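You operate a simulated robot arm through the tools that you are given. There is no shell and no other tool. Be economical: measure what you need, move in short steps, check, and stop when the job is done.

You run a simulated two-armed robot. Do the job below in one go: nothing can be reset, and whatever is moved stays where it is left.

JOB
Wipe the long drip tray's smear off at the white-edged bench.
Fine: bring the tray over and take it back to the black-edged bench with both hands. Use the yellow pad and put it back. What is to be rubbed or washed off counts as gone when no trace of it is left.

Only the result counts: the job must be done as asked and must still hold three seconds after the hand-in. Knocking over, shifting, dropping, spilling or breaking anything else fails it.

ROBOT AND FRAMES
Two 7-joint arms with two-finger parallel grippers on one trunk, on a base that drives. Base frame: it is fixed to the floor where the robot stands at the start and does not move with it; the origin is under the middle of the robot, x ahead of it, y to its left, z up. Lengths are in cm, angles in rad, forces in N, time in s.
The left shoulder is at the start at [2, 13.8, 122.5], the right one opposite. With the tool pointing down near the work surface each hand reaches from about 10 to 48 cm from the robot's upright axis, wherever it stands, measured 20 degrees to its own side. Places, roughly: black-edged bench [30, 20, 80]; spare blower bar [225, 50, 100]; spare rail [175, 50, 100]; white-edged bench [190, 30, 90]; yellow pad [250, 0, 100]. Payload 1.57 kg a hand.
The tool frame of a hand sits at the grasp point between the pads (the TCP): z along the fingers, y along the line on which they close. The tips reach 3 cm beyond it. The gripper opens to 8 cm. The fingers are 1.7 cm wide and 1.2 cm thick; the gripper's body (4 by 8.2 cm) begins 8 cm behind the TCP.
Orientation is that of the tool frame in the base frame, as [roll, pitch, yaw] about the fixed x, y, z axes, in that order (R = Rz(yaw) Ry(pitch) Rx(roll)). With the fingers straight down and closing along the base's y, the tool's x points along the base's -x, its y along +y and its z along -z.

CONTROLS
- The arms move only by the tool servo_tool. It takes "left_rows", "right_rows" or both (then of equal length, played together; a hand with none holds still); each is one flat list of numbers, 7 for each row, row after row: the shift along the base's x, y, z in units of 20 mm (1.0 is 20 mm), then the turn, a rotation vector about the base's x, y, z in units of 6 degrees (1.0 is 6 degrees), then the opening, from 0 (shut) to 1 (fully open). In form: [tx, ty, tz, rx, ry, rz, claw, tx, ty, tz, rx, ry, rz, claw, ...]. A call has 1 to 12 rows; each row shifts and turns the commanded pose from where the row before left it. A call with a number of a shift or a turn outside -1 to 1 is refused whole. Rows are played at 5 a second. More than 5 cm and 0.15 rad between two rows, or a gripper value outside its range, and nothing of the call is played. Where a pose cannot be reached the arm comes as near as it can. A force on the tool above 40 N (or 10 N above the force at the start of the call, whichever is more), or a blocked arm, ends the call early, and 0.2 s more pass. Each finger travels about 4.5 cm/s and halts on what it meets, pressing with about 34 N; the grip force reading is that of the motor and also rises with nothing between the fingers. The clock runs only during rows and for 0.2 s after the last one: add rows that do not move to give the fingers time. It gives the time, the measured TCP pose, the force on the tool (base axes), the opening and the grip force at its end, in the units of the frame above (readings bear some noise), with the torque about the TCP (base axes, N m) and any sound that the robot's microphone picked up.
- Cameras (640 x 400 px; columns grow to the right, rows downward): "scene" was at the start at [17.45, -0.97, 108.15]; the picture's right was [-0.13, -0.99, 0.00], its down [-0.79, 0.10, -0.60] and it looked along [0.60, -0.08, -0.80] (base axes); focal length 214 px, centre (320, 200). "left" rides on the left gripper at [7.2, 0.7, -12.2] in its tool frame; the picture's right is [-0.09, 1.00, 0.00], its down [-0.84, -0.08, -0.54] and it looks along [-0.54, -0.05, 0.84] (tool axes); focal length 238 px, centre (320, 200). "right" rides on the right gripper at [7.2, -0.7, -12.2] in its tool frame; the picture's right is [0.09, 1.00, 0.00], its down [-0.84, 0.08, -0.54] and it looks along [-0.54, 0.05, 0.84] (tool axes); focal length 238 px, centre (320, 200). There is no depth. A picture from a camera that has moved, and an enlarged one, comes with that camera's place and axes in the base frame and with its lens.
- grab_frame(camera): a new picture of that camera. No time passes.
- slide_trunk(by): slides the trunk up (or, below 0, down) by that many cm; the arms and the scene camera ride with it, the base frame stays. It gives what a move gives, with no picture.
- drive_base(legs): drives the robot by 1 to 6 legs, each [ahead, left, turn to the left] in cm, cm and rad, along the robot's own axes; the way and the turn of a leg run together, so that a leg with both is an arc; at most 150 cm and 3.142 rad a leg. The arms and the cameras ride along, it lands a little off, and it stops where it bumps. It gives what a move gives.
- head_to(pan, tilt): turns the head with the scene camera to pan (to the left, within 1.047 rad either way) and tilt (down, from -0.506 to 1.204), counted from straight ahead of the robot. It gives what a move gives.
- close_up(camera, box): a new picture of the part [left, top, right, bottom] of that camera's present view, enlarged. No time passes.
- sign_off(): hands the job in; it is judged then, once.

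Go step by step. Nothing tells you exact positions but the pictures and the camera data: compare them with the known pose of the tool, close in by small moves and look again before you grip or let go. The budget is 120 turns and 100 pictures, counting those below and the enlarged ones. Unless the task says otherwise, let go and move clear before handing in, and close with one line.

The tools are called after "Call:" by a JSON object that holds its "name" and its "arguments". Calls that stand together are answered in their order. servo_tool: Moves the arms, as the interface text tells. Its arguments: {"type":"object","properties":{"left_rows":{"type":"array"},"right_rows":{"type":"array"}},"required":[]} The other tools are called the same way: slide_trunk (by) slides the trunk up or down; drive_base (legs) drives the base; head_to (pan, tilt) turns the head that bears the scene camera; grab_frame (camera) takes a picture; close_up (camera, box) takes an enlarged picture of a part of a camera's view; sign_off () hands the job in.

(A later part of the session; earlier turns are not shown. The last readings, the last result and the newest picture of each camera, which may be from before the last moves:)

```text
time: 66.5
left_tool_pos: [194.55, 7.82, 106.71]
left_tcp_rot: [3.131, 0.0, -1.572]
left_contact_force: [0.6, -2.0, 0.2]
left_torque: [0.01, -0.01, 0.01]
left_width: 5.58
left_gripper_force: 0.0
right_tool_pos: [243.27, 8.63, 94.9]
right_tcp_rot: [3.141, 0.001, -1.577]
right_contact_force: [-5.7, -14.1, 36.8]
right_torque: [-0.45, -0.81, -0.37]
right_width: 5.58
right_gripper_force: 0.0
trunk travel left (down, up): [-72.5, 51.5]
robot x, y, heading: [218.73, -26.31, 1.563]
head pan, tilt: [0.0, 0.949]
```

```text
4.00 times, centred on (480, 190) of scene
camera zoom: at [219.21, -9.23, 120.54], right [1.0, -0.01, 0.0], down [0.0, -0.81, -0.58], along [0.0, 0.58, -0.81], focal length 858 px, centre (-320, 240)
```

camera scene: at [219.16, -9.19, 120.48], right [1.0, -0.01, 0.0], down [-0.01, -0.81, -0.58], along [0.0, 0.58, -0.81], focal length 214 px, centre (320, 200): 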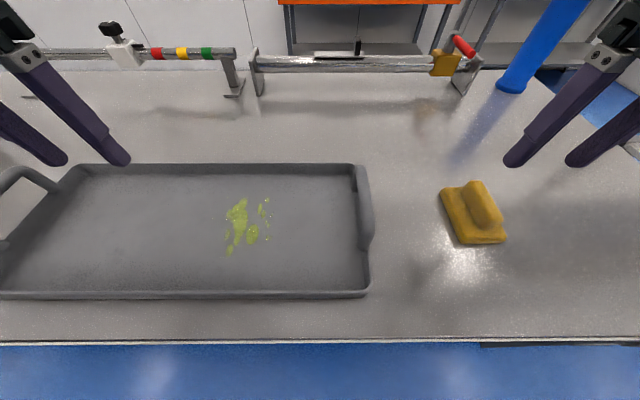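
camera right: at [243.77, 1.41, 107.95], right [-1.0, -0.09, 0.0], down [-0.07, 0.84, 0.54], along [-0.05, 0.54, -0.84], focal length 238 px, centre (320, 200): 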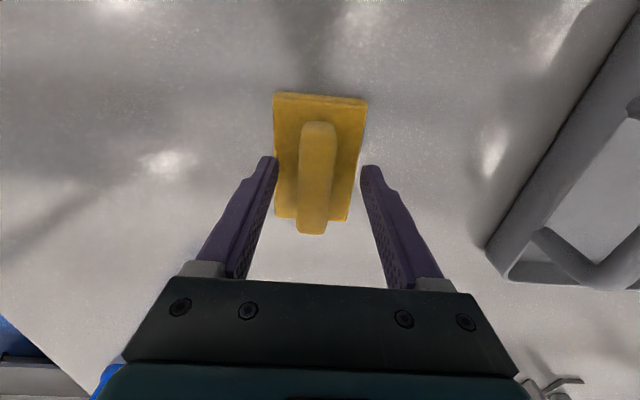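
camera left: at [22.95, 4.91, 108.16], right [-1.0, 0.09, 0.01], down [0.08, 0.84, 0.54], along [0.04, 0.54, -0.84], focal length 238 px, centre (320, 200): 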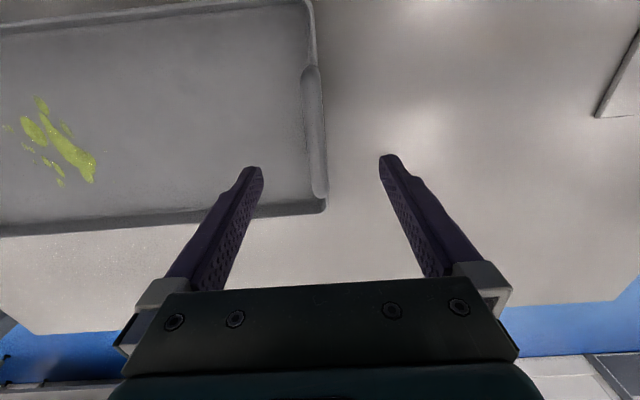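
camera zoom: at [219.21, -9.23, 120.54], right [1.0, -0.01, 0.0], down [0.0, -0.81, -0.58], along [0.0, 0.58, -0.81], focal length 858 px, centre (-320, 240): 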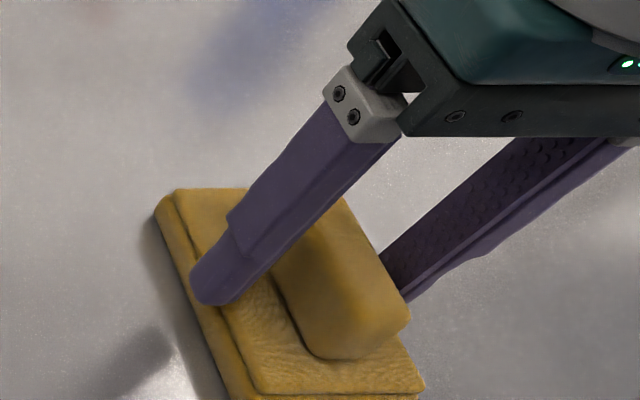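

The tips touch the base at z 94.9, so I'll rise 2–3 mm and close.

Call:
{"name": "servo_tool", "arguments": {"right_rows": [0, 0, 0.17, 0, 0, 0, 0.7, 0, 0, 0, 0, 0, 0, 0.3, 0, 0, 0, 0, 0, 0, 0, 0, 0, 0, 0, 0, 0, 0, 0, 0, 0, 0, 0, 0, 0, 0, 0, 0, 0, 0, 0, 0]}}

Call:
{"name": "servo_tool", "arguments": {"right_rows": [0, 0, 0.5, 0, 0, 0, 0, 0, 0, 0.5, 0, 0, 0, 0, 0, 0, 0.5, 0, 0, 0, 0, 0, 0, 0, 0, 0, 0, 0]}}

Call:
{"name": "grab_frame", "arguments": {"camera": "right"}}

Call:
{"name": "grab_frame", "arguments": {"camera": "scene"}}

```text
time: 67.9
left_tool_pos: [194.49, 7.75, 106.71]
left_tcp_rot: [3.131, -0.002, -1.569]
left_contact_force: [-0.5, -0.4, 0.7]
left_torque: [0.0, -0.01, 0.04]
left_width: 5.6
left_gripper_force: 0.0
right_tool_pos: [243.16, 8.38, 95.02]
right_tcp_rot: [-3.141, 0.001, -1.577]
right_contact_force: [0.7, -0.2, -0.1]
right_torque: [-0.03, 0.02, 0.02]
right_width: 2.1
right_gripper_force: 33.9
trunk travel left (down, up): [-72.5, 51.5]
robot x, y, heading: [218.91, -26.6, 1.564]
head pan, tilt: [0.0, 0.949]
```

```text
time: 68.9
left_tool_pos: [194.4, 7.76, 106.78]
left_tcp_rot: [3.132, 0.0, -1.57]
left_contact_force: [0.4, 0.6, -0.2]
left_torque: [-0.01, 0.01, -0.02]
left_width: 5.62
left_gripper_force: 0.1
right_tool_pos: [243.18, 8.6, 98.2]
right_tcp_rot: [-3.141, 0.003, -1.576]
right_contact_force: [0.3, 0.6, -1.2]
right_torque: [-0.01, 0.02, 0.0]
right_width: 2.11
right_gripper_force: 34.0
trunk travel left (down, up): [-72.5, 51.5]
robot x, y, heading: [218.88, -26.57, 1.564]
head pan, tilt: [0.0, 0.949]
```

```text
70 pictures are left
camera right: at [243.78, 1.38, 110.23], right [-1.0, -0.09, 0.0], down [-0.07, 0.84, 0.54], along [-0.05, 0.54, -0.84], focal length 238 px, centre (320, 200)
```

right: 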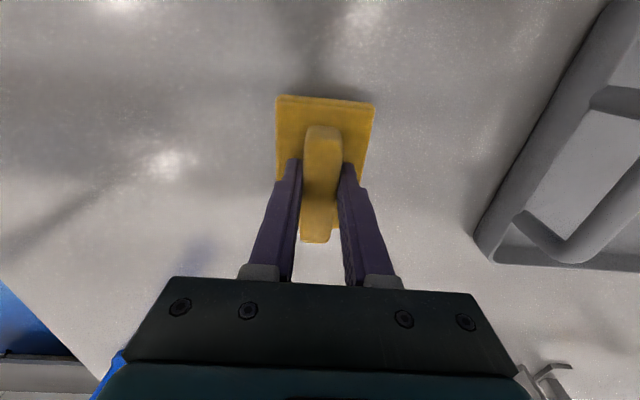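

```text
69 pictures are left
camera scene: at [219.16, -9.2, 120.48], right [1.0, -0.01, 0.0], down [-0.01, -0.81, -0.58], along [0.0, 0.58, -0.81], focal length 214 px, centre (320, 200)
```

scene: 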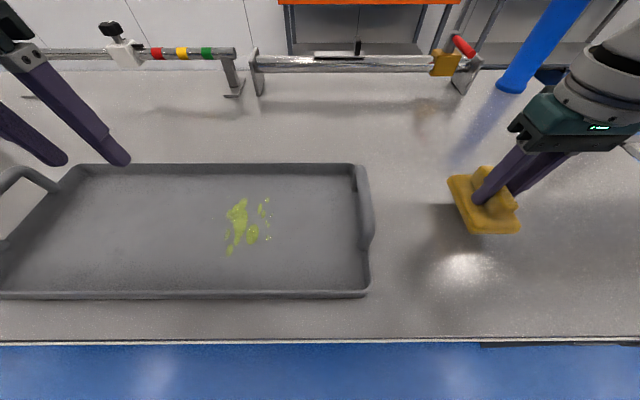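

The pad is held, having rested with the TCP at [243.2,8.5,95.0], yaw -1.576. I'll raise it over the handle and drive 14 cm left to bring the smear within comfortable reach.

Call:
{"name": "servo_tool", "arguments": {"right_rows": [0, 0, 1, 0, 0, 0, 0, 0, 0, 1, 0, 0, 0, 0, 0, 0, 1, 0, 0, 0, 0, 0, 0, 1, 0, 0, 0, 0, 0, 0, 1, 0, 0, 0, 0, 0, 0, 0, 0, 0, 0, 0]}}

Call:
{"name": "drive_base", "arguments": {"legs": [[0, 14, 0.005]]}}

Call:
{"name": "grab_frame", "arguments": {"camera": "scene"}}

```text
time: 70.3
left_tool_pos: [194.57, 7.86, 106.81]
left_tcp_rot: [3.131, 0.001, -1.571]
left_contact_force: [0.0, 1.0, 0.3]
left_torque: [0.01, 0.01, 0.01]
left_width: 5.59
left_gripper_force: 0.2
right_tool_pos: [243.3, 8.61, 108.19]
right_tcp_rot: [-3.141, 0.001, -1.576]
right_contact_force: [-0.1, 0.2, -1.0]
right_torque: [-0.01, 0.0, 0.01]
right_width: 2.12
right_gripper_force: 33.9
trunk travel left (down, up): [-72.5, 51.5]
robot x, y, heading: [219.14, -26.37, 1.563]
head pan, tilt: [0.0, 0.949]
```

```text
time: 71.6
left_tool_pos: [180.44, 7.79, 106.77]
left_tcp_rot: [3.132, 0.0, -1.565]
left_contact_force: [-0.1, 0.6, 0.5]
left_torque: [-0.01, 0.02, 0.0]
left_width: 5.6
left_gripper_force: 0.0
right_tool_pos: [229.16, 8.87, 108.27]
right_tcp_rot: [-3.139, 0.002, -1.57]
right_contact_force: [-0.2, -0.3, -1.0]
right_torque: [-0.01, 0.03, 0.0]
right_width: 2.1
right_gripper_force: 34.4
trunk travel left (down, up): [-72.5, 51.5]
robot x, y, heading: [204.9, -26.29, 1.572]
head pan, tilt: [0.0, 0.949]
```

```text
68 pictures are left
camera scene: at [205.07, -9.14, 120.48], right [1.0, 0.0, 0.0], down [0.0, -0.81, -0.58], along [0.0, 0.58, -0.81], focal length 214 px, centre (320, 200)
```

scene: 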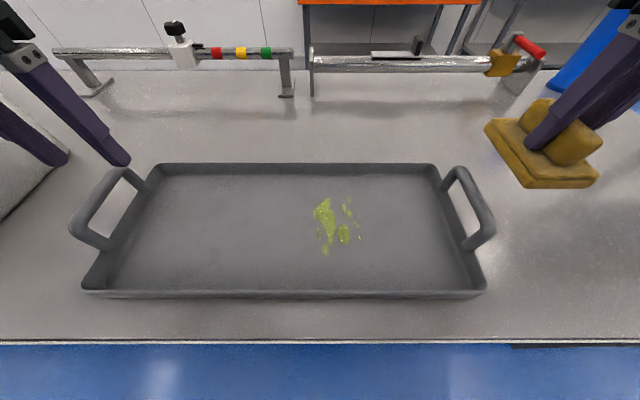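

The smear covers about x 203.5–212, y 2.5–13.5. I'll bring the pad above its middle.

Call:
{"name": "servo_tool", "arguments": {"right_rows": [-0.97, -0.04, 0, 0, 0, 0, 0, -0.97, -0.04, 0, 0, 0, 0, 0, -0.97, -0.04, 0, 0, 0, 0, 0, -0.97, -0.04, 0, 0, 0, 0, 0, -0.97, -0.04, 0, 0, 0, 0, 0, -0.97, -0.04, 0, 0, 0, 0, 0, -0.97, -0.04, 0, 0, 0, 0, 0, -0.97, -0.04, 0, 0, 0, 0, 0, -0.97, -0.04, 0, 0, 0, 0, 0, -0.97, -0.04, 0, 0, 0, 0, 0, -0.97, -0.04, 0, 0, 0, 0, 0, 0, 0, 0, 0, 0, 0, 0]}}

Call:
{"name": "servo_tool", "arguments": {"right_rows": [0, 0, -1, 0, 0, 0, 0, 0, 0, -1, 0, 0, 0, 0, 0, 0, -1, 0, 0, 0, 0, 0, 0, -1, 0, 0, 0, 0, 0, 0, -1, 0, 0, 0, 0, 0, 0, 0, 0, 0, 0, 0]}}

Call:
{"name": "grab_frame", "arguments": {"camera": "scene"}}

```text
time: 74.2
left_tool_pos: [180.31, 7.82, 106.79]
left_tcp_rot: [3.132, 0.0, -1.566]
left_contact_force: [1.1, -0.7, 0.0]
left_torque: [0.0, -0.01, 0.01]
left_width: 5.6
left_gripper_force: 0.0
right_tool_pos: [207.56, 7.97, 107.97]
right_tcp_rot: [-3.14, 0.001, -1.572]
right_contact_force: [-0.4, -0.5, -0.6]
right_torque: [0.01, -0.05, -0.06]
right_width: 2.11
right_gripper_force: 33.6
trunk travel left (down, up): [-72.5, 51.5]
robot x, y, heading: [204.89, -26.58, 1.569]
head pan, tilt: [0.0, 0.949]
```

```text
time: 75.6
left_tool_pos: [180.25, 7.73, 106.75]
left_tcp_rot: [3.131, -0.001, -1.566]
left_contact_force: [0.0, -0.8, 0.8]
left_torque: [-0.03, -0.01, -0.02]
left_width: 5.6
left_gripper_force: 0.1
right_tool_pos: [207.58, 7.94, 98.13]
right_tcp_rot: [-3.141, 0.001, -1.571]
right_contact_force: [0.5, 0.0, -1.0]
right_torque: [0.01, 0.03, 0.01]
right_width: 2.1
right_gripper_force: 33.5
trunk travel left (down, up): [-72.5, 51.5]
robot x, y, heading: [205.42, -26.24, 1.568]
head pan, tilt: [0.0, 0.949]
```

```text
67 pictures are left
camera scene: at [205.08, -9.14, 120.48], right [1.0, 0.0, 0.0], down [0.0, -0.81, -0.58], along [0.0, 0.58, -0.81], focal length 214 px, centre (320, 200)
```

scene: 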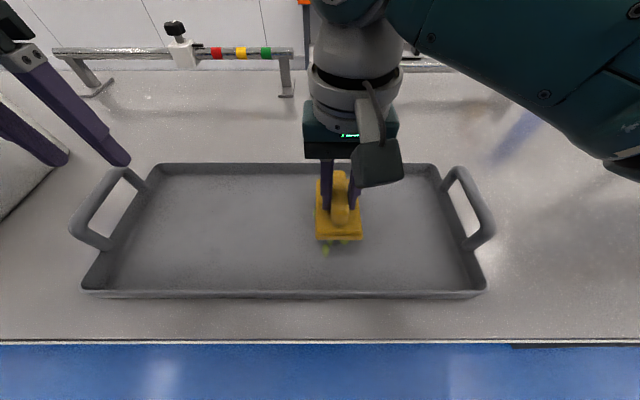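

Positioned above the tray floor. I'll lower gently to contact.

Call:
{"name": "servo_tool", "arguments": {"right_rows": [0, 0, -0.4, 0, 0, 0, 0, 0, 0, -0.3, 0, 0, 0, 0, 0, 0, -0.2, 0, 0, 0, 0, 0, 0, 0, 0, 0, 0, 0]}}

Call:
{"name": "servo_tool", "arguments": {"right_rows": [0, 0, -0.15, 0, 0, 0, 0, 0, 0, 0, 0, 0, 0, 0]}}

Call:
{"name": "servo_tool", "arguments": {"right_rows": [0, 0, -0.1, 0, 0, 0, 0, 0, 0, 0, 0, 0, 0, 0]}}

```text
time: 76.6
left_tool_pos: [180.36, 7.66, 106.68]
left_tcp_rot: [3.132, 0.0, -1.566]
left_contact_force: [1.0, -1.0, -0.4]
left_torque: [-0.02, 0.04, -0.01]
left_width: 5.61
left_gripper_force: 0.1
right_tool_pos: [207.78, 7.91, 96.42]
right_tcp_rot: [-3.14, 0.003, -1.572]
right_contact_force: [-0.9, -0.3, -0.2]
right_torque: [0.0, -0.01, 0.0]
right_width: 2.1
right_gripper_force: 33.9
trunk travel left (down, up): [-72.5, 51.5]
robot x, y, heading: [205.29, -26.57, 1.567]
head pan, tilt: [0.0, 0.949]
```

```text
time: 77.2
left_tool_pos: [180.42, 7.74, 106.72]
left_tcp_rot: [3.13, -0.001, -1.566]
left_contact_force: [-0.4, -0.9, 0.8]
left_torque: [0.02, 0.03, 0.0]
left_width: 5.61
left_gripper_force: 0.1
right_tool_pos: [207.75, 7.9, 96.16]
right_tcp_rot: [-3.139, 0.002, -1.571]
right_contact_force: [-0.2, -0.1, -0.6]
right_torque: [-0.01, 0.0, 0.0]
right_width: 2.07
right_gripper_force: 34.4
trunk travel left (down, up): [-72.5, 51.5]
robot x, y, heading: [204.95, -26.44, 1.568]
head pan, tilt: [0.0, 0.949]
```

```text
time: 77.8
left_tool_pos: [180.29, 7.8, 106.76]
left_tcp_rot: [3.131, 0.0, -1.565]
left_contact_force: [0.3, 0.6, -0.7]
left_torque: [0.0, -0.01, 0.0]
left_width: 5.61
left_gripper_force: 0.0
right_tool_pos: [207.78, 7.9, 95.85]
right_tcp_rot: [-3.141, 0.002, -1.572]
right_contact_force: [-0.5, -0.1, -0.4]
right_torque: [-0.01, -0.05, 0.01]
right_width: 2.09
right_gripper_force: 34.0
trunk travel left (down, up): [-72.5, 51.5]
robot x, y, heading: [205.17, -26.32, 1.574]
head pan, tilt: [0.0, 0.949]
```

Call:
{"name": "servo_tool", "arguments": {"right_rows": [0, 0, -0.08, 0, 0, 0, 0, 0, 0, 0, 0, 0, 0, 0]}}

Call:
{"name": "servo_tool", "arguments": {"right_rows": [0, 0, -0.08, 0, 0, 0, 0, 0, 0, 0, 0, 0, 0, 0]}}

Call:
{"name": "servo_tool", "arguments": {"right_rows": [0, 0, -0.08, 0, 0, 0, 0, 0, 0, 0, 0, 0, 0, 0]}}

```text
time: 78.4
left_tool_pos: [180.33, 7.76, 106.75]
left_tcp_rot: [3.131, 0.0, -1.566]
left_contact_force: [1.0, -0.1, -0.2]
left_torque: [0.02, -0.01, -0.01]
left_width: 5.59
left_gripper_force: 0.1
right_tool_pos: [207.63, 7.93, 95.59]
right_tcp_rot: [-3.14, 0.002, -1.571]
right_contact_force: [0.0, 0.1, -1.0]
right_torque: [-0.04, 0.0, 0.02]
right_width: 2.11
right_gripper_force: 33.8
trunk travel left (down, up): [-72.5, 51.5]
robot x, y, heading: [205.01, -26.39, 1.566]
head pan, tilt: [0.0, 0.949]
```

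```text
time: 79.0
left_tool_pos: [180.34, 7.66, 106.78]
left_tcp_rot: [3.132, 0.0, -1.566]
left_contact_force: [-1.0, -0.7, 0.9]
left_torque: [0.01, 0.0, 0.0]
left_width: 5.61
left_gripper_force: 0.1
right_tool_pos: [207.62, 7.96, 95.63]
right_tcp_rot: [-3.14, 0.003, -1.571]
right_contact_force: [0.3, 0.1, -0.7]
right_torque: [0.02, 0.03, 0.0]
right_width: 2.11
right_gripper_force: 33.8
trunk travel left (down, up): [-72.5, 51.5]
robot x, y, heading: [205.12, -26.34, 1.571]
head pan, tilt: [0.0, 0.949]
```

```text
time: 79.6
left_tool_pos: [180.41, 7.69, 106.77]
left_tcp_rot: [3.132, 0.001, -1.566]
left_contact_force: [-0.2, 0.1, 0.6]
left_torque: [0.0, 0.0, 0.04]
left_width: 5.6
left_gripper_force: 0.0
right_tool_pos: [207.76, 7.97, 95.37]
right_tcp_rot: [-3.14, 0.001, -1.571]
right_contact_force: [0.1, -1.6, 4.0]
right_torque: [-0.16, 0.06, 0.01]
right_width: 2.1
right_gripper_force: 34.3
trunk travel left (down, up): [-72.5, 51.5]
robot x, y, heading: [205.04, -26.3, 1.574]
head pan, tilt: [0.0, 0.949]
```

Contact at about 4 N. I'll press slightly more and do a first test stroke.

Call:
{"name": "servo_tool", "arguments": {"right_rows": [0, 0, -0.03, 0, 0, 0, 0, -0.5, 0, 0, 0, 0, 0, 0, -0.5, 0, 0, 0, 0, 0, 0, -0.5, 0, 0, 0, 0, 0, 0, 0.5, 0, 0, 0, 0, 0, 0, 0.5, 0, 0, 0, 0, 0, 0, 0.5, 0, 0, 0, 0, 0, 0]}}

Call:
{"name": "grab_frame", "arguments": {"camera": "scene"}}

```text
time: 81.2
left_tool_pos: [180.12, 7.89, 106.83]
left_tcp_rot: [3.131, 0.002, -1.565]
left_contact_force: [-0.1, 0.5, 0.9]
left_torque: [-0.01, -0.01, 0.05]
left_width: 5.59
left_gripper_force: 0.1
right_tool_pos: [207.45, 8.09, 95.42]
right_tcp_rot: [3.14, 0.004, -1.569]
right_contact_force: [-4.4, -0.3, 12.8]
right_torque: [0.17, -0.03, 0.1]
right_width: 2.09
right_gripper_force: 34.5
trunk travel left (down, up): [-72.5, 51.5]
robot x, y, heading: [204.53, -26.25, 1.568]
head pan, tilt: [0.0, 0.949]
```

```text
66 pictures are left
camera scene: at [205.0, -9.08, 120.5], right [1.0, 0.0, 0.0], down [0.0, -0.81, -0.58], along [0.0, 0.58, -0.81], focal length 214 px, centre (320, 200)
```

scene: 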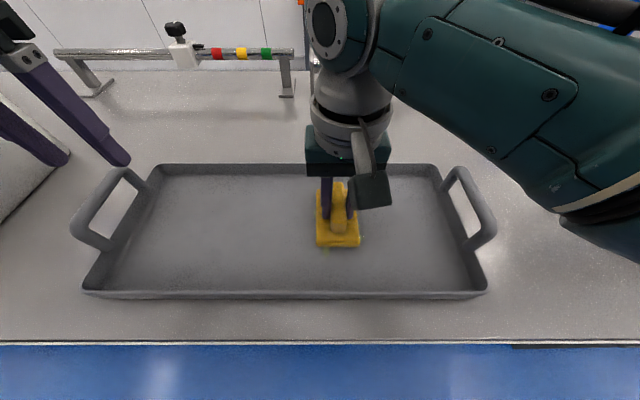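

About 10 N of press and the tray stays put. I'll do raster strokes from the near side.

Call:
{"name": "servo_tool", "arguments": {"right_rows": [0, -0.75, 0, 0, 0, 0, 0, 0, -0.75, 0, 0, 0, 0, 0, 0.7, 0, 0, 0, 0, 0, 0, 0.7, 0, 0, 0, 0, 0, 0, 0.7, 0, 0, 0, 0, 0, 0, 0.7, 0, 0, 0, 0, 0, 0, -0.7, 0, 0, 0, 0, 0, 0, -0.7, 0, 0, 0, 0, 0, 0, -0.7, 0, 0, 0, 0, 0, 0, -0.7, 0, 0, 0, 0, 0, 0, -0.7, 0, 0, 0, 0, 0, 0, -0.7, 0, 0, 0, 0, 0, 0]}}

Call:
{"name": "servo_tool", "arguments": {"right_rows": [-0.7, 0, 0, 0, 0, 0, 0, -0.7, 0, 0, 0, 0, 0, 0, 0, 0.7, 0, 0, 0, 0, 0, 0.7, 0, 0, 0, 0, 0, 0, 0.7, 0, 0, 0, 0, 0, 0, 0.7, 0, 0, 0, 0, 0, 0, 0.7, 0, 0, 0, 0, 0, 0, 0.7, 0, 0, 0, 0, 0, 0, 0.7, 0, 0, 0, 0, 0, 0, 0.7, 0, 0, 0, 0, 0, 0, 0.7, 0, 0, 0, 0, 0, 0, 0, 0.7, 0, 0, 0, 0, 0]}}

Call:
{"name": "grab_frame", "arguments": {"camera": "scene"}}

```text
time: 82.9
left_tool_pos: [180.55, 7.86, 106.7]
left_tcp_rot: [3.132, 0.003, -1.569]
left_contact_force: [-1.0, 0.6, 0.0]
left_torque: [0.0, 0.03, 0.01]
left_width: 5.59
left_gripper_force: 0.1
right_tool_pos: [212.88, 5.19, 95.41]
right_tcp_rot: [-3.126, 0.005, -1.575]
right_contact_force: [7.6, -3.8, 21.0]
right_torque: [-0.37, 0.34, 0.12]
right_width: 2.11
right_gripper_force: 34.4
trunk travel left (down, up): [-72.5, 51.5]
robot x, y, heading: [204.61, -26.64, 1.57]
head pan, tilt: [0.0, 0.949]
stopped in row 8 (right hand): the force on the tool passed its limit at 45 N (the readings are from after the stop); the commanded pose is now the measured one
```

```text
time: 85.5
left_tool_pos: [180.52, 7.72, 106.78]
left_tcp_rot: [3.133, 0.001, -1.568]
left_contact_force: [-0.9, -0.6, -0.7]
left_torque: [0.0, 0.0, -0.05]
left_width: 5.59
left_gripper_force: 0.1
right_tool_pos: [221.04, 7.89, 95.36]
right_tcp_rot: [-3.126, 0.0, -1.578]
right_contact_force: [1.4, -8.4, 24.2]
right_torque: [0.2, 0.77, 0.22]
right_width: 2.16
right_gripper_force: 33.9
trunk travel left (down, up): [-72.5, 51.5]
robot x, y, heading: [205.02, -26.12, 1.57]
head pan, tilt: [0.0, 0.949]
```

```text
65 pictures are left
camera scene: at [205.18, -9.16, 120.5], right [1.0, 0.0, 0.0], down [0.0, -0.81, -0.58], along [0.0, 0.58, -0.81], focal length 214 px, centre (320, 200)
```

scene: 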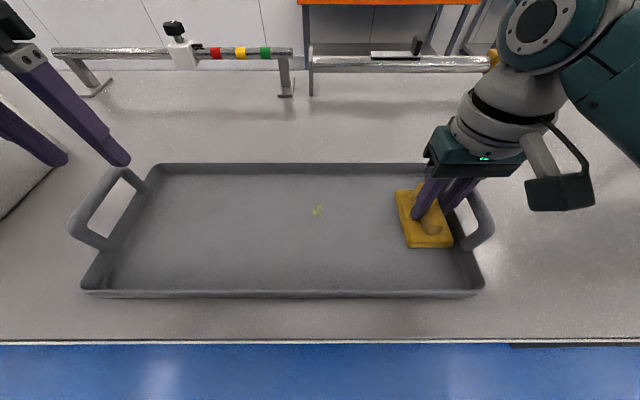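

Nearly all is gone; only a remnant near [204.6,10.4] is left. The pad went further right than planned, so I'll ease the pressure and sweep back left over the remnant.

Call:
{"name": "servo_tool", "arguments": {"right_rows": [-0.6, 0.1, 0.05, 0, 0, 0, 0, -0.7, 0.1, 0, 0, 0, 0, 0, -0.7, 0.1, 0, 0, 0, 0, 0, -0.7, 0.1, 0, 0, 0, 0, 0, -0.7, 0.1, 0, 0, 0, 0, 0, -0.7, 0.1, 0, 0, 0, 0, 0, -0.7, 0.1, 0, 0, 0, 0, 0, -0.7, 0.1, 0, 0, 0, 0, 0, -0.7, 0, 0, 0, 0, 0, 0]}}

Call:
{"name": "grab_frame", "arguments": {"camera": "scene"}}

```text
time: 87.5
left_tool_pos: [180.29, 7.74, 106.78]
left_tcp_rot: [3.13, 0.0, -1.564]
left_contact_force: [0.4, 0.1, 0.3]
left_torque: [0.01, -0.03, 0.0]
left_width: 5.6
left_gripper_force: 0.1
right_tool_pos: [208.61, 9.54, 95.39]
right_tcp_rot: [-3.129, 0.003, -1.577]
right_contact_force: [0.2, -0.7, 5.5]
right_torque: [-0.09, 0.15, 0.06]
right_width: 2.12
right_gripper_force: 33.5
trunk travel left (down, up): [-72.5, 51.5]
robot x, y, heading: [204.82, -26.44, 1.567]
head pan, tilt: [0.0, 0.949]
```

```text
64 pictures are left
camera scene: at [205.13, -9.12, 120.48], right [1.0, 0.0, 0.0], down [0.0, -0.81, -0.58], along [0.0, 0.58, -0.81], focal length 214 px, centre (320, 200)
```

scene: 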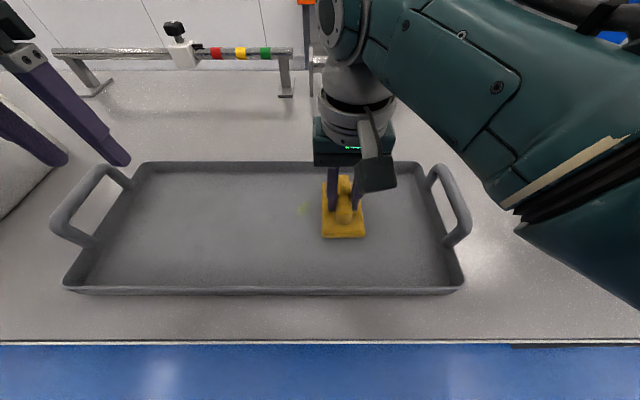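

The tray slid about 2 cm left under the heavier press, still with good clearance. I'll continue with light pressure over the remnant near [202.3,10.5].

Call:
{"name": "servo_tool", "arguments": {"right_rows": [-0.5, 0.1, 0, 0, 0, 0, 0, -0.5, 0.1, 0, 0, 0, 0, 0, -0.5, 0, 0, 0, 0, 0, 0, -0.5, 0, 0, 0, 0, 0, 0, -0.5, 0, 0, 0, 0, 0, 0, -0.5, 0, 0, 0, 0, 0, 0, -0.5, 0, 0, 0, 0, 0, 0, -0.5, 0, 0, 0, 0, 0, 0, -0.5, 0, 0, 0, 0, 0, 0]}}

Call:
{"name": "grab_frame", "arguments": {"camera": "scene"}}

```text
time: 88.4
left_tool_pos: [180.26, 7.72, 106.74]
left_tcp_rot: [3.131, 0.0, -1.566]
left_contact_force: [0.9, 0.4, -0.3]
left_torque: [-0.02, 0.0, -0.02]
left_width: 5.58
left_gripper_force: 0.1
right_tool_pos: [206.0, 10.18, 95.46]
right_tcp_rot: [-3.124, -0.001, -1.59]
right_contact_force: [0.0, -8.6, 28.2]
right_torque: [-0.24, 0.98, 0.24]
right_width: 2.14
right_gripper_force: 34.5
trunk travel left (down, up): [-72.5, 51.5]
robot x, y, heading: [204.74, -26.6, 1.568]
head pan, tilt: [0.0, 0.949]
stopped in row 4 (right hand): the force on the tool passed its limit at 49 N (the readings are from after the stop); the commanded pose is now the measured one
```

```text
63 pictures are left
camera scene: at [204.84, -8.94, 120.79], right [1.0, 0.03, 0.0], down [0.03, -0.79, -0.61], along [-0.02, 0.61, -0.79], focal length 214 px, centre (320, 200)
```

scene: 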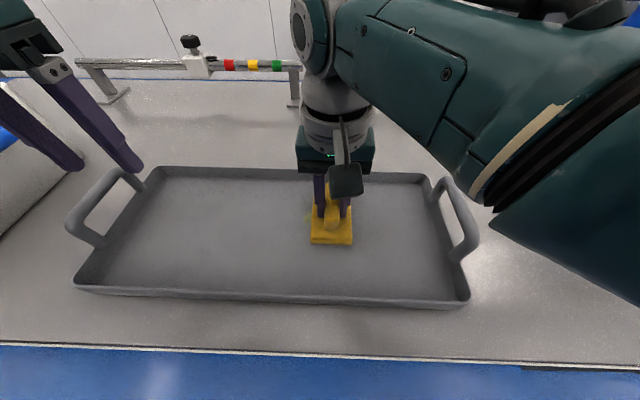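

The force spiked again, so I'll unload the pad and check everything.

Call:
{"name": "servo_tool", "arguments": {"right_rows": [0, 0, 0.15, 0, 0, 0, 0, 0, 0, 0.1, 0, 0, 0, 0, 0, 0, 0, 0, 0, 0, 0]}}

Call:
{"name": "grab_frame", "arguments": {"camera": "scene"}}

Call:
{"name": "grab_frame", "arguments": {"camera": "right"}}

```text
time: 89.2
left_tool_pos: [180.43, 7.82, 106.82]
left_tcp_rot: [3.131, -0.001, -1.567]
left_contact_force: [-0.4, -0.1, -0.1]
left_torque: [0.02, -0.01, -0.02]
left_width: 5.61
left_gripper_force: 0.0
right_tool_pos: [206.2, 10.16, 95.63]
right_tcp_rot: [-3.118, -0.002, -1.596]
right_contact_force: [-0.2, 0.6, -0.6]
right_torque: [-0.01, -0.01, -0.05]
right_width: 2.1
right_gripper_force: 34.3
trunk travel left (down, up): [-72.5, 51.5]
robot x, y, heading: [205.1, -26.19, 1.571]
head pan, tilt: [0.0, 0.949]
```

```text
62 pictures are left
camera scene: at [204.91, -8.99, 120.69], right [1.0, 0.02, 0.0], down [0.02, -0.79, -0.61], along [-0.01, 0.61, -0.8], focal length 214 px, centre (320, 200)
```

scene: 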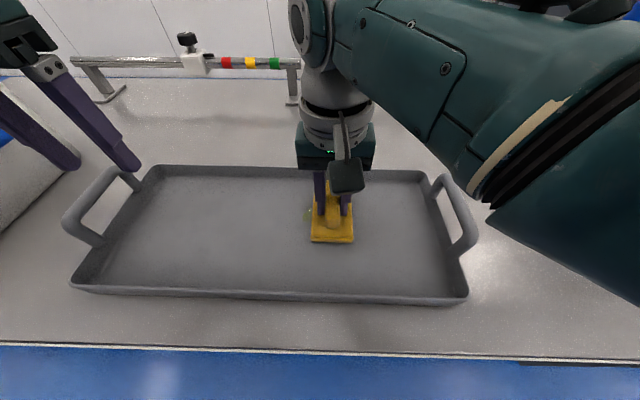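

```text
61 pictures are left
camera right: at [206.29, 2.94, 107.67], right [-1.0, -0.07, -0.02], down [-0.07, 0.84, 0.54], along [-0.02, 0.54, -0.84], focal length 238 px, centre (320, 200)
```

right: 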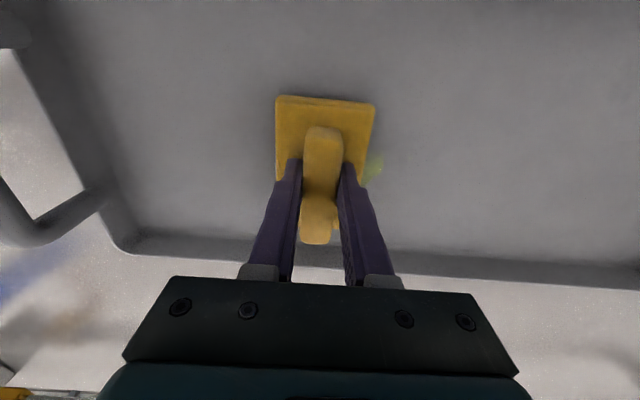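

A faint remnant remains at about [201.8,11.1]. I'll lift, square up the hand, move over it, and use short strokes along y.

Call:
{"name": "servo_tool", "arguments": {"right_rows": [0, 0, 0.5, 0, 0.1, 0.12, 0, -0.5, 0, 0.3, 0, 0.125, 0.12, 0, -0.8, 0, 0, 0, 0, 0, 0, -0.8, 0, 0, 0, 0, 0, 0, 0, 0, 0, 0, 0, 0, 0]}}

Call:
{"name": "grab_frame", "arguments": {"camera": "scene"}}

Call:
{"name": "grab_frame", "arguments": {"camera": "right"}}

```text
time: 90.4
left_tool_pos: [180.27, 7.73, 106.82]
left_tcp_rot: [3.13, -0.001, -1.565]
left_contact_force: [-0.9, -0.4, 0.8]
left_torque: [-0.02, -0.03, 0.01]
left_width: 5.6
left_gripper_force: 0.2
right_tool_pos: [203.38, 10.81, 96.8]
right_tcp_rot: [-3.124, 0.006, -1.588]
right_contact_force: [0.1, 0.8, -0.8]
right_torque: [-0.02, 0.02, 0.03]
right_width: 2.1
right_gripper_force: 33.3
trunk travel left (down, up): [-72.5, 51.5]
robot x, y, heading: [204.95, -26.19, 1.575]
head pan, tilt: [0.0, 0.949]
```

```text
60 pictures are left
camera scene: at [202.98, -8.95, 121.18], right [0.96, 0.27, 0.0], down [0.2, -0.73, -0.66], along [-0.18, 0.63, -0.76], focal length 214 px, centre (320, 200)
```

scene: 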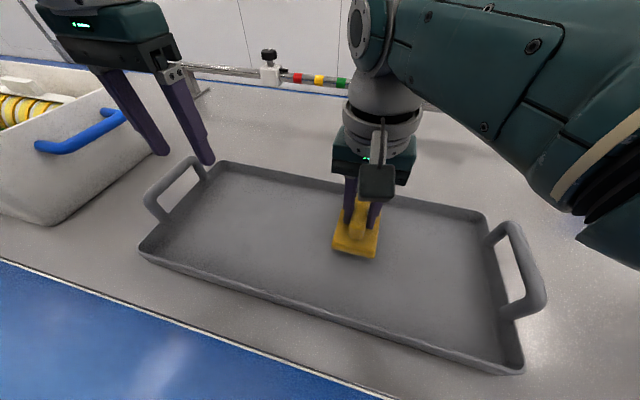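

```text
59 pictures are left
camera right: at [203.6, 3.62, 108.95], right [-1.0, -0.08, -0.02], down [-0.07, 0.84, 0.54], along [-0.03, 0.54, -0.84], focal length 238 px, centre (320, 200)
```

right: 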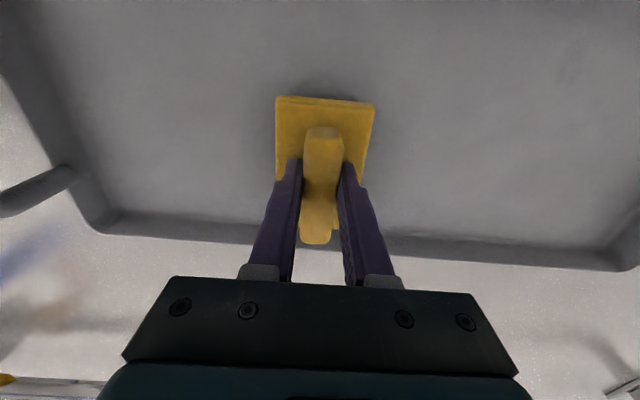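

The elbow of the right arm is pushing my head round, which explains the force spikes. I'll lift, move the arm right, bring the left hand inward, and re-stand the base further left.

Call:
{"name": "servo_tool", "arguments": {"left_rows": [0, 0, 0.5, 0, 0, 0, 0.7, 0, 0, 0.5, 0, 0, 0, 0.7, 0.3, 0, 0.5, 0, 0, 0, 0.7, 0.6, 0, 0.5, 0, 0, 0, 0.7, 0.8, 0, 0.5, 0, 0, 0, 0.7, 0.8, 0, 0.5, 0, 0, 0, 0.7, 0.8, 0, 0.5, 0, 0, 0, 0.7, 0.8, 0, 0, 0, 0, 0, 0.7], "right_rows": [0, 0, 1, 0, 0, 0, 0, 0.5, 0, 1, 0, 0, 0, 0, 1, 0, 1, 0, 0, 0, 0, 1, 0, 0, 0, 0, 0, 0, 1, 0, 0, 0, 0, 0, 0, 1, 0, 0, 0, 0, 0, 0, 1, 0, 0, 0, 0, 0, 0, 0, 0, 0, 0, 0, 0, 0]}}

Call:
{"name": "head_to", "arguments": {"pan": 0, "tilt": 0.95}}

Call:
{"name": "grab_frame", "arguments": {"camera": "scene"}}

```text
time: 92.2
left_tool_pos: [188.67, 7.81, 113.79]
left_tcp_rot: [3.13, 0.002, -1.567]
left_contact_force: [0.5, 0.6, 0.4]
left_torque: [-0.03, 0.0, 0.0]
left_width: 5.59
left_gripper_force: 0.1
right_tool_pos: [212.81, 10.1, 103.45]
right_tcp_rot: [3.136, 0.0, -1.566]
right_contact_force: [0.6, 0.0, -1.1]
right_torque: [-0.02, -0.02, 0.02]
right_width: 2.09
right_gripper_force: 34.4
trunk travel left (down, up): [-72.5, 51.5]
robot x, y, heading: [204.79, -26.3, 1.569]
head pan, tilt: [0.0, 0.949]
```

```text
time: 92.8
left_tool_pos: [188.57, 7.78, 113.61]
left_tcp_rot: [3.132, 0.0, -1.567]
left_contact_force: [-0.7, 0.1, 0.3]
left_torque: [-0.02, 0.0, 0.03]
left_width: 5.58
left_gripper_force: 0.1
right_tool_pos: [212.71, 10.02, 103.37]
right_tcp_rot: [3.139, 0.001, -1.567]
right_contact_force: [0.8, 0.1, -0.8]
right_torque: [-0.02, -0.01, 0.03]
right_width: 2.14
right_gripper_force: 34.1
trunk travel left (down, up): [-72.5, 51.5]
robot x, y, heading: [205.09, -26.26, 1.569]
head pan, tilt: [0.0, 0.949]
```

```text
58 pictures are left
camera scene: at [205.11, -9.17, 120.48], right [1.0, 0.0, 0.0], down [0.0, -0.81, -0.58], along [0.0, 0.58, -0.81], focal length 214 px, centre (320, 200)
```

scene: 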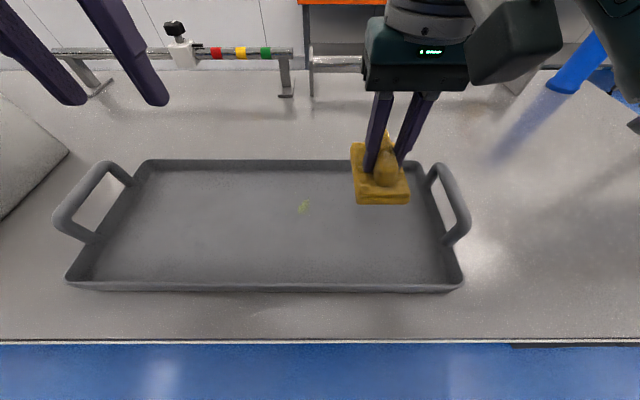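

The head is back to normal. A remnant is at about [202.3,11.5]. I'll drive 15 cm left to put it on my right side.

Call:
{"name": "drive_base", "arguments": {"legs": [[0, 15, 0]]}}

Call:
{"name": "grab_frame", "arguments": {"camera": "scene"}}

```text
time: 94.2
left_tool_pos: [173.64, 7.78, 113.77]
left_tcp_rot: [3.131, 0.001, -1.565]
left_contact_force: [0.1, 0.4, 0.2]
left_torque: [0.0, -0.02, 0.02]
left_width: 5.63
left_gripper_force: 0.1
right_tool_pos: [197.92, 10.21, 103.39]
right_tcp_rot: [3.136, 0.0, -1.566]
right_contact_force: [0.1, -0.2, -0.8]
right_torque: [-0.01, 0.0, 0.02]
right_width: 2.1
right_gripper_force: 34.3
trunk travel left (down, up): [-72.5, 51.5]
robot x, y, heading: [189.91, -26.37, 1.569]
head pan, tilt: [0.0, 0.949]
```

```text
57 pictures are left
camera scene: at [190.22, -9.14, 120.48], right [1.0, 0.0, 0.0], down [0.0, -0.81, -0.58], along [0.0, 0.58, -0.81], focal length 214 px, centre (320, 200)
```

scene: 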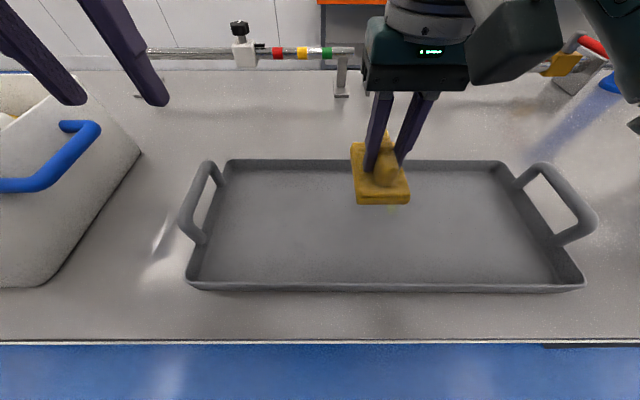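

I'll move over the remnant and come down to just above contact.

Call:
{"name": "servo_tool", "arguments": {"right_rows": [0.58, 0.05, -0.9, 0, 0, 0, 0, 0.58, 0.05, -0.9, 0, 0, 0, 0, 0.58, 0.05, -0.9, 0, 0, 0, 0, 0.58, 0, -0.9, 0, 0, 0, 0, 0, 0, -0.2, 0, 0, 0, 0, 0, 0, 0, 0, 0, 0, 0]}}

Call:
{"name": "servo_tool", "arguments": {"right_rows": [0, 0, -0.06, 0, 0, 0, 0, 0, 0, 0, 0, 0, 0, 0]}}

Call:
{"name": "servo_tool", "arguments": {"right_rows": [0, 0, -0.06, 0, 0, 0, 0, 0, 0, 0, 0, 0, 0, 0]}}

```text
time: 95.6
left_tool_pos: [173.67, 7.8, 113.76]
left_tcp_rot: [3.134, -0.001, -1.567]
left_contact_force: [-0.5, 0.7, 0.0]
left_torque: [0.01, 0.01, 0.01]
left_width: 5.61
left_gripper_force: 0.0
right_tool_pos: [202.47, 10.39, 95.7]
right_tcp_rot: [3.139, 0.0, -1.565]
right_contact_force: [0.2, -0.3, -1.0]
right_torque: [0.0, 0.03, -0.01]
right_width: 2.11
right_gripper_force: 34.3
trunk travel left (down, up): [-72.5, 51.5]
robot x, y, heading: [190.31, -26.44, 1.568]
head pan, tilt: [0.0, 0.949]
```

```text
time: 96.2
left_tool_pos: [173.67, 7.69, 113.75]
left_tcp_rot: [3.131, 0.0, -1.566]
left_contact_force: [-0.9, -0.8, 0.4]
left_torque: [0.01, 0.0, -0.01]
left_width: 5.59
left_gripper_force: 0.1
right_tool_pos: [202.53, 10.32, 95.7]
right_tcp_rot: [3.138, -0.002, -1.565]
right_contact_force: [-0.4, 0.3, -1.9]
right_torque: [0.01, -0.03, 0.01]
right_width: 2.12
right_gripper_force: 33.7
trunk travel left (down, up): [-72.5, 51.5]
robot x, y, heading: [190.02, -26.5, 1.57]
head pan, tilt: [0.0, 0.949]
```

```text
time: 96.8
left_tool_pos: [173.63, 7.77, 113.69]
left_tcp_rot: [3.13, 0.0, -1.566]
left_contact_force: [0.8, 0.8, -0.3]
left_torque: [0.02, 0.0, 0.0]
left_width: 5.61
left_gripper_force: 0.0
right_tool_pos: [202.51, 10.32, 95.63]
right_tcp_rot: [3.139, 0.0, -1.566]
right_contact_force: [0.5, -0.1, -2.3]
right_torque: [-0.01, -0.01, -0.02]
right_width: 2.1
right_gripper_force: 33.8
trunk travel left (down, up): [-72.5, 51.5]
robot x, y, heading: [189.99, -26.48, 1.568]
head pan, tilt: [0.0, 0.949]
```

Call:
{"name": "servo_tool", "arguments": {"right_rows": [0, 0, -0.08, 0, 0, 0, 0, 0, 0, 0, 0, 0, 0, 0]}}

Call:
{"name": "servo_tool", "arguments": {"right_rows": [0, 0, -0.06, 0, 0, 0, 0, 0, 0, 0, 0, 0, 0, 0]}}

```text
time: 97.4
left_tool_pos: [173.59, 7.62, 113.73]
left_tcp_rot: [3.131, -0.001, -1.566]
left_contact_force: [0.2, 0.1, -0.2]
left_torque: [-0.01, 0.0, -0.01]
left_width: 5.58
left_gripper_force: 0.0
right_tool_pos: [202.47, 10.31, 95.46]
right_tcp_rot: [3.139, 0.0, -1.566]
right_contact_force: [-0.8, -3.9, 9.2]
right_torque: [-0.02, -0.29, -0.06]
right_width: 2.13
right_gripper_force: 33.7
trunk travel left (down, up): [-72.5, 51.5]
robot x, y, heading: [189.95, -26.59, 1.569]
head pan, tilt: [0.0, 0.949]
```

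```text
time: 98.0
left_tool_pos: [173.76, 7.65, 113.65]
left_tcp_rot: [3.129, -0.002, -1.566]
left_contact_force: [0.2, -0.9, -0.1]
left_torque: [0.0, -0.01, -0.02]
left_width: 5.6
left_gripper_force: 0.0
right_tool_pos: [202.52, 10.4, 95.33]
right_tcp_rot: [3.137, 0.001, -1.566]
right_contact_force: [-1.6, -10.9, 29.8]
right_torque: [-0.42, -0.32, -0.07]
right_width: 2.1
right_gripper_force: 34.0
trunk travel left (down, up): [-72.5, 51.5]
robot x, y, heading: [190.0, -26.73, 1.568]
head pan, tilt: [0.0, 0.949]
```

Stiff contact, so I'll back off a millimetre and stroke lightly in x and y.

Call:
{"name": "servo_tool", "arguments": {"right_rows": [0, 0, 0.05, 0, 0, 0, 0, 0.4, 0, 0, 0, 0, 0, 0, 0.4, 0, 0, 0, 0, 0, 0, -0.4, 0, 0, 0, 0, 0, 0, -0.4, 0, 0, 0, 0, 0, 0, -0.4, 0, 0, 0, 0, 0, 0, -0.4, 0, 0, 0, 0, 0, 0, 0.4, 0, 0, 0, 0, 0, 0, 0.4, 0, 0, 0, 0, 0, 0]}}

Call:
{"name": "servo_tool", "arguments": {"right_rows": [0.4, 0, 0, 0, 0, 0, 0, 0.4, 0, 0, 0, 0, 0, 0, 0.4, 0, 0, 0, 0, 0, 0, 0.4, 0, 0, 0, 0, 0, 0, 0.4, 0, 0, 0, 0, 0, 0, 0.4, 0, 0, 0, 0, 0, 0]}}

Call:
{"name": "close_up", "arguments": {"camera": "scene", "box": [170, 130, 600, 300]}}

```text
time: 100.0
left_tool_pos: [173.54, 7.78, 113.78]
left_tcp_rot: [3.129, 0.002, -1.566]
left_contact_force: [-0.3, 0.1, -0.4]
left_torque: [0.02, 0.0, 0.02]
left_width: 5.59
left_gripper_force: 0.0
right_tool_pos: [202.49, 10.44, 95.28]
right_tcp_rot: [3.137, 0.0, -1.566]
right_contact_force: [-4.3, -0.3, 9.0]
right_torque: [0.28, -0.11, 0.11]
right_width: 2.12
right_gripper_force: 33.5
trunk travel left (down, up): [-72.5, 51.5]
robot x, y, heading: [189.66, -25.91, 1.569]
head pan, tilt: [0.0, 0.949]
```

```text
time: 101.4
left_tool_pos: [173.61, 7.74, 113.62]
left_tcp_rot: [3.131, 0.001, -1.568]
left_contact_force: [-0.6, 0.6, 0.6]
left_torque: [0.01, -0.02, 0.02]
left_width: 5.62
left_gripper_force: 0.0
right_tool_pos: [207.23, 10.38, 95.38]
right_tcp_rot: [3.138, 0.002, -1.566]
right_contact_force: [-2.2, 1.0, 6.6]
right_torque: [0.16, -0.1, -0.01]
right_width: 2.14
right_gripper_force: 34.1
trunk travel left (down, up): [-72.5, 51.5]
robot x, y, heading: [190.49, -26.12, 1.571]
head pan, tilt: [0.0, 0.949]
```

```text
1.49 times, centred on (385, 215) of scene
camera zoom: at [190.2, -9.09, 120.49], right [1.0, 0.0, 0.0], down [0.0, -0.81, -0.58], along [0.0, 0.58, -0.81], focal length 319 px, centre (223, 178)
```

zoom: 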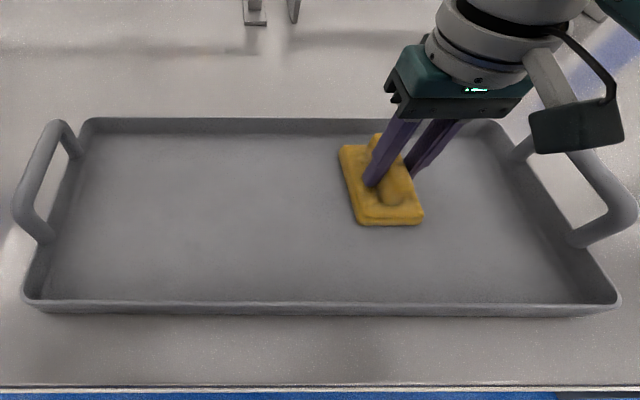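

Light stroking works and the tray looks clean there. I'll make one more light pass over the whole former smear area.

Call:
{"name": "servo_tool", "arguments": {"right_rows": [0.6, 0, 0, 0, 0, 0, 0, 0.6, 0, 0, 0, 0, 0, 0, 0.6, 0, 0, 0, 0, 0, 0, 0, -0.7, 0, 0, 0, 0, 0, 0, -0.7, 0, 0, 0, 0, 0, 0, -0.7, 0, 0, 0, 0, 0, -0.6, 0, 0, 0, 0, 0, 0, -0.6, 0, 0, 0, 0, 0, 0, -0.6, 0, 0, 0, 0, 0, 0, -0.6, 0, 0, 0, 0, 0, 0, -0.6, 0, 0, 0, 0, 0, 0, -0.6, 0, 0, 0, 0, 0, 0]}}

Call:
{"name": "servo_tool", "arguments": {"right_rows": [-0.6, 0, 0, 0, 0, 0, 0, -0.6, 0, 0, 0, 0, 0, 0, -0.6, 0, 0, 0, 0, 0, 0, 0, 0.7, 0, 0, 0, 0, 0, 0, 0.7, 0, 0, 0, 0, 0, 0.6, 0, 0, 0, 0, 0, 0, 0.6, 0, 0, 0, 0, 0, 0, 0.6, 0, 0, 0, 0, 0, 0, 0.6, 0, 0, 0, 0, 0, 0, 0.6, 0, 0, 0, 0, 0, 0, 0.6, 0, 0, 0, 0, 0, 0]}}

```text
time: 104.0
left_tool_pos: [173.68, 7.77, 113.71]
left_tcp_rot: [3.132, 0.0, -1.567]
left_contact_force: [0.8, 0.7, 0.7]
left_torque: [0.02, 0.01, -0.02]
left_width: 5.61
left_gripper_force: 0.1
right_tool_pos: [203.76, 6.13, 95.4]
right_tcp_rot: [3.135, -0.002, -1.566]
right_contact_force: [-0.5, -0.1, 0.1]
right_torque: [0.08, -0.04, -0.01]
right_width: 2.1
right_gripper_force: 34.0
trunk travel left (down, up): [-72.5, 51.5]
robot x, y, heading: [190.16, -26.18, 1.57]
head pan, tilt: [0.0, 0.949]
```

```text
time: 106.4
left_tool_pos: [173.67, 7.81, 113.73]
left_tcp_rot: [3.132, 0.0, -1.565]
left_contact_force: [-0.3, -0.5, -1.0]
left_torque: [0.01, 0.01, 0.04]
left_width: 5.62
left_gripper_force: 0.2
right_tool_pos: [207.19, 8.95, 95.41]
right_tcp_rot: [3.138, -0.002, -1.565]
right_contact_force: [-1.5, -0.3, 2.5]
right_torque: [-0.19, -0.05, -0.01]
right_width: 2.11
right_gripper_force: 33.9
trunk travel left (down, up): [-72.5, 51.5]
robot x, y, heading: [190.05, -26.15, 1.568]
head pan, tilt: [0.0, 0.949]
```

Strokes done. I'll lift the pad clear and inspect the tray closely.

Call:
{"name": "servo_tool", "arguments": {"right_rows": [0, 0, 1, 0, 0, 0, 0, 0, 0, 1, 0, 0, 0, 0, 0, 0, 1, 0, 0, 0, 0, 0, 0, 1, 0, 0, 0, 0, 0, 0, 1, 0, 0, 0, 0, 0, 0, 1, 0, 0, 0, 0, 0.9, 0, 0.3, 0, 0, 0, 0, 0.9, 0, 0, 0, 0, 0, 0, 0.9, 0, 0, 0, 0, 0, 0, 0.9, 0, 0, 0, 0, 0, 0, 0, 0, 0, 0, 0, 0, 0]}}

Call:
{"name": "close_up", "arguments": {"camera": "scene", "box": [180, 140, 400, 300]}}

Call:
{"name": "close_up", "arguments": {"camera": "scene", "box": [340, 130, 620, 300]}}

Call:
{"name": "grab_frame", "arguments": {"camera": "scene"}}

```text
time: 108.8
left_tool_pos: [173.56, 7.71, 113.73]
left_tcp_rot: [3.131, -0.001, -1.565]
left_contact_force: [-0.3, 0.3, -0.8]
left_torque: [0.0, -0.02, 0.01]
left_width: 5.62
left_gripper_force: 0.1
right_tool_pos: [214.65, 9.08, 107.87]
right_tcp_rot: [3.139, 0.0, -1.566]
right_contact_force: [-0.1, 0.6, -0.6]
right_torque: [0.01, -0.02, 0.01]
right_width: 2.11
right_gripper_force: 34.7
trunk travel left (down, up): [-72.5, 51.5]
robot x, y, heading: [190.01, -26.37, 1.569]
head pan, tilt: [0.0, 0.949]
```

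```text
2.50 times, centred on (290, 220) of scene
camera zoom: at [190.22, -9.14, 120.48], right [1.0, 0.0, 0.0], down [0.0, -0.81, -0.58], along [0.0, 0.58, -0.81], focal length 536 px, centre (395, 150)
```

zoom: 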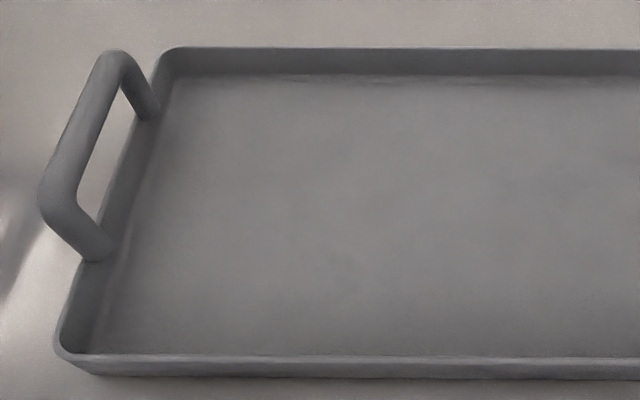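

```text
2.29 times, centred on (480, 215) of scene
camera zoom: at [190.22, -9.14, 120.48], right [1.0, 0.0, 0.0], down [0.0, -0.81, -0.58], along [0.0, 0.58, -0.81], focal length 490 px, centre (-46, 166)
```

zoom: 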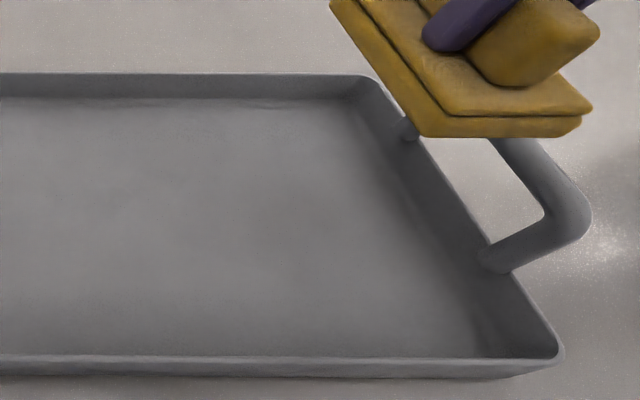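

```text
53 pictures are left
camera scene: at [190.22, -9.14, 120.48], right [1.0, 0.0, 0.0], down [0.0, -0.81, -0.58], along [0.0, 0.58, -0.81], focal length 214 px, centre (320, 200)
```

scene: 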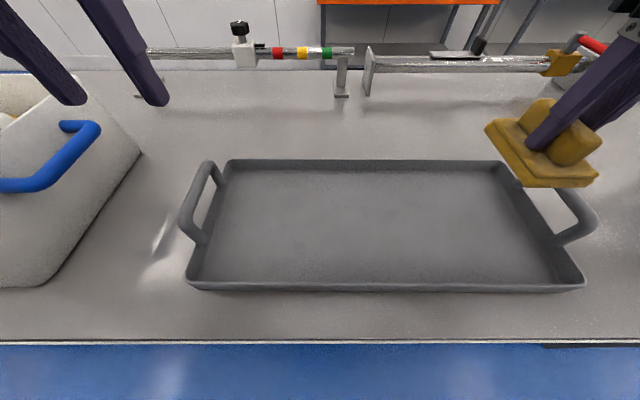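

The tray looks clean, but I'll check the former smear spot at higher zoom for faint traces.

Call:
{"name": "close_up", "arguments": {"camera": "scene", "box": [340, 170, 460, 270]}}

Call:
{"name": "grab_frame", "arguments": {"camera": "right"}}

```text
4.00 times, centred on (400, 220) of scene
camera zoom: at [190.22, -9.14, 120.48], right [1.0, 0.0, 0.0], down [0.0, -0.81, -0.58], along [0.0, 0.58, -0.81], focal length 858 px, centre (0, 120)
```

zoom: 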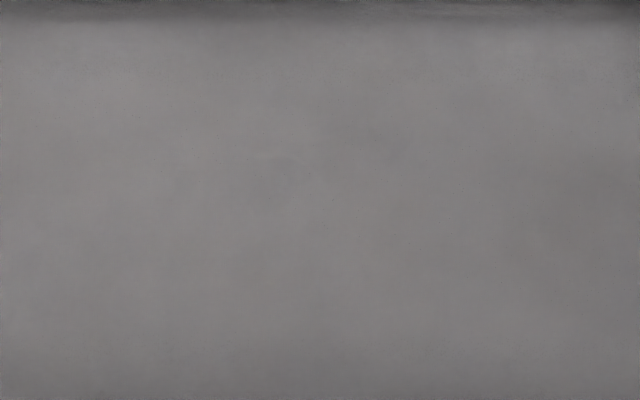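

```text
51 pictures are left
camera right: at [215.31, 1.91, 119.97], right [-1.0, -0.1, 0.0], down [-0.08, 0.84, 0.54], along [-0.06, 0.54, -0.84], focal length 238 px, centre (320, 200)
```

right: 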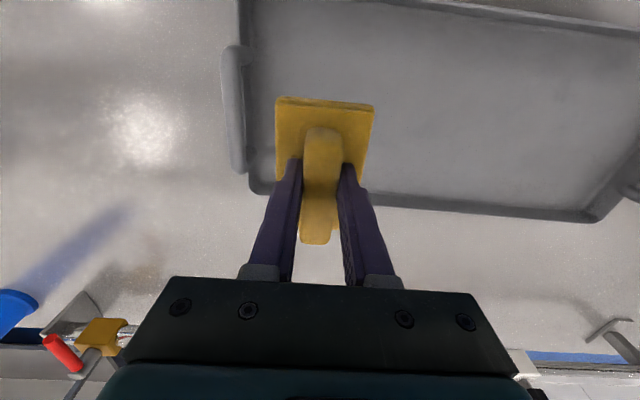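

No trace is left. I'll carry the pad back by driving 28.5 cm right.

Call:
{"name": "drive_base", "arguments": {"legs": [[0, -28.5, 0]]}}

Call:
{"name": "grab_frame", "arguments": {"camera": "scene"}}

```text
time: 110.8
left_tool_pos: [202.24, 7.72, 113.63]
left_tcp_rot: [3.13, -0.001, -1.564]
left_contact_force: [0.2, -0.1, -0.9]
left_torque: [-0.05, -0.01, -0.01]
left_width: 5.59
left_gripper_force: 0.0
right_tool_pos: [243.39, 9.02, 107.96]
right_tcp_rot: [3.139, 0.001, -1.563]
right_contact_force: [-0.5, 0.1, -1.1]
right_torque: [-0.01, 0.01, -0.02]
right_width: 2.11
right_gripper_force: 34.0
trunk travel left (down, up): [-72.5, 51.5]
robot x, y, heading: [218.7, -26.53, 1.574]
head pan, tilt: [0.0, 0.949]
```

```text
50 pictures are left
camera scene: at [218.99, -9.16, 120.48], right [1.0, 0.0, 0.0], down [0.0, -0.81, -0.58], along [0.0, 0.58, -0.81], focal length 214 px, centre (320, 200)
```

scene: 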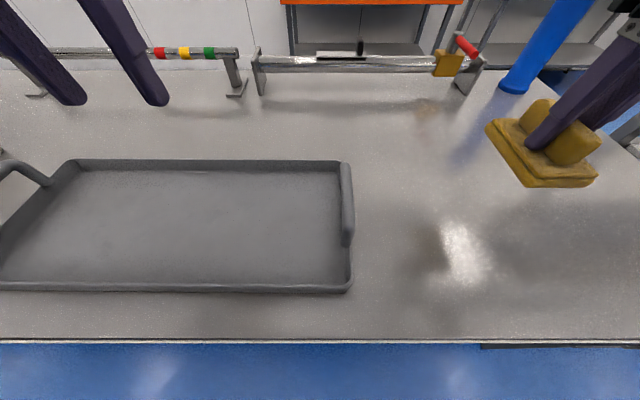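

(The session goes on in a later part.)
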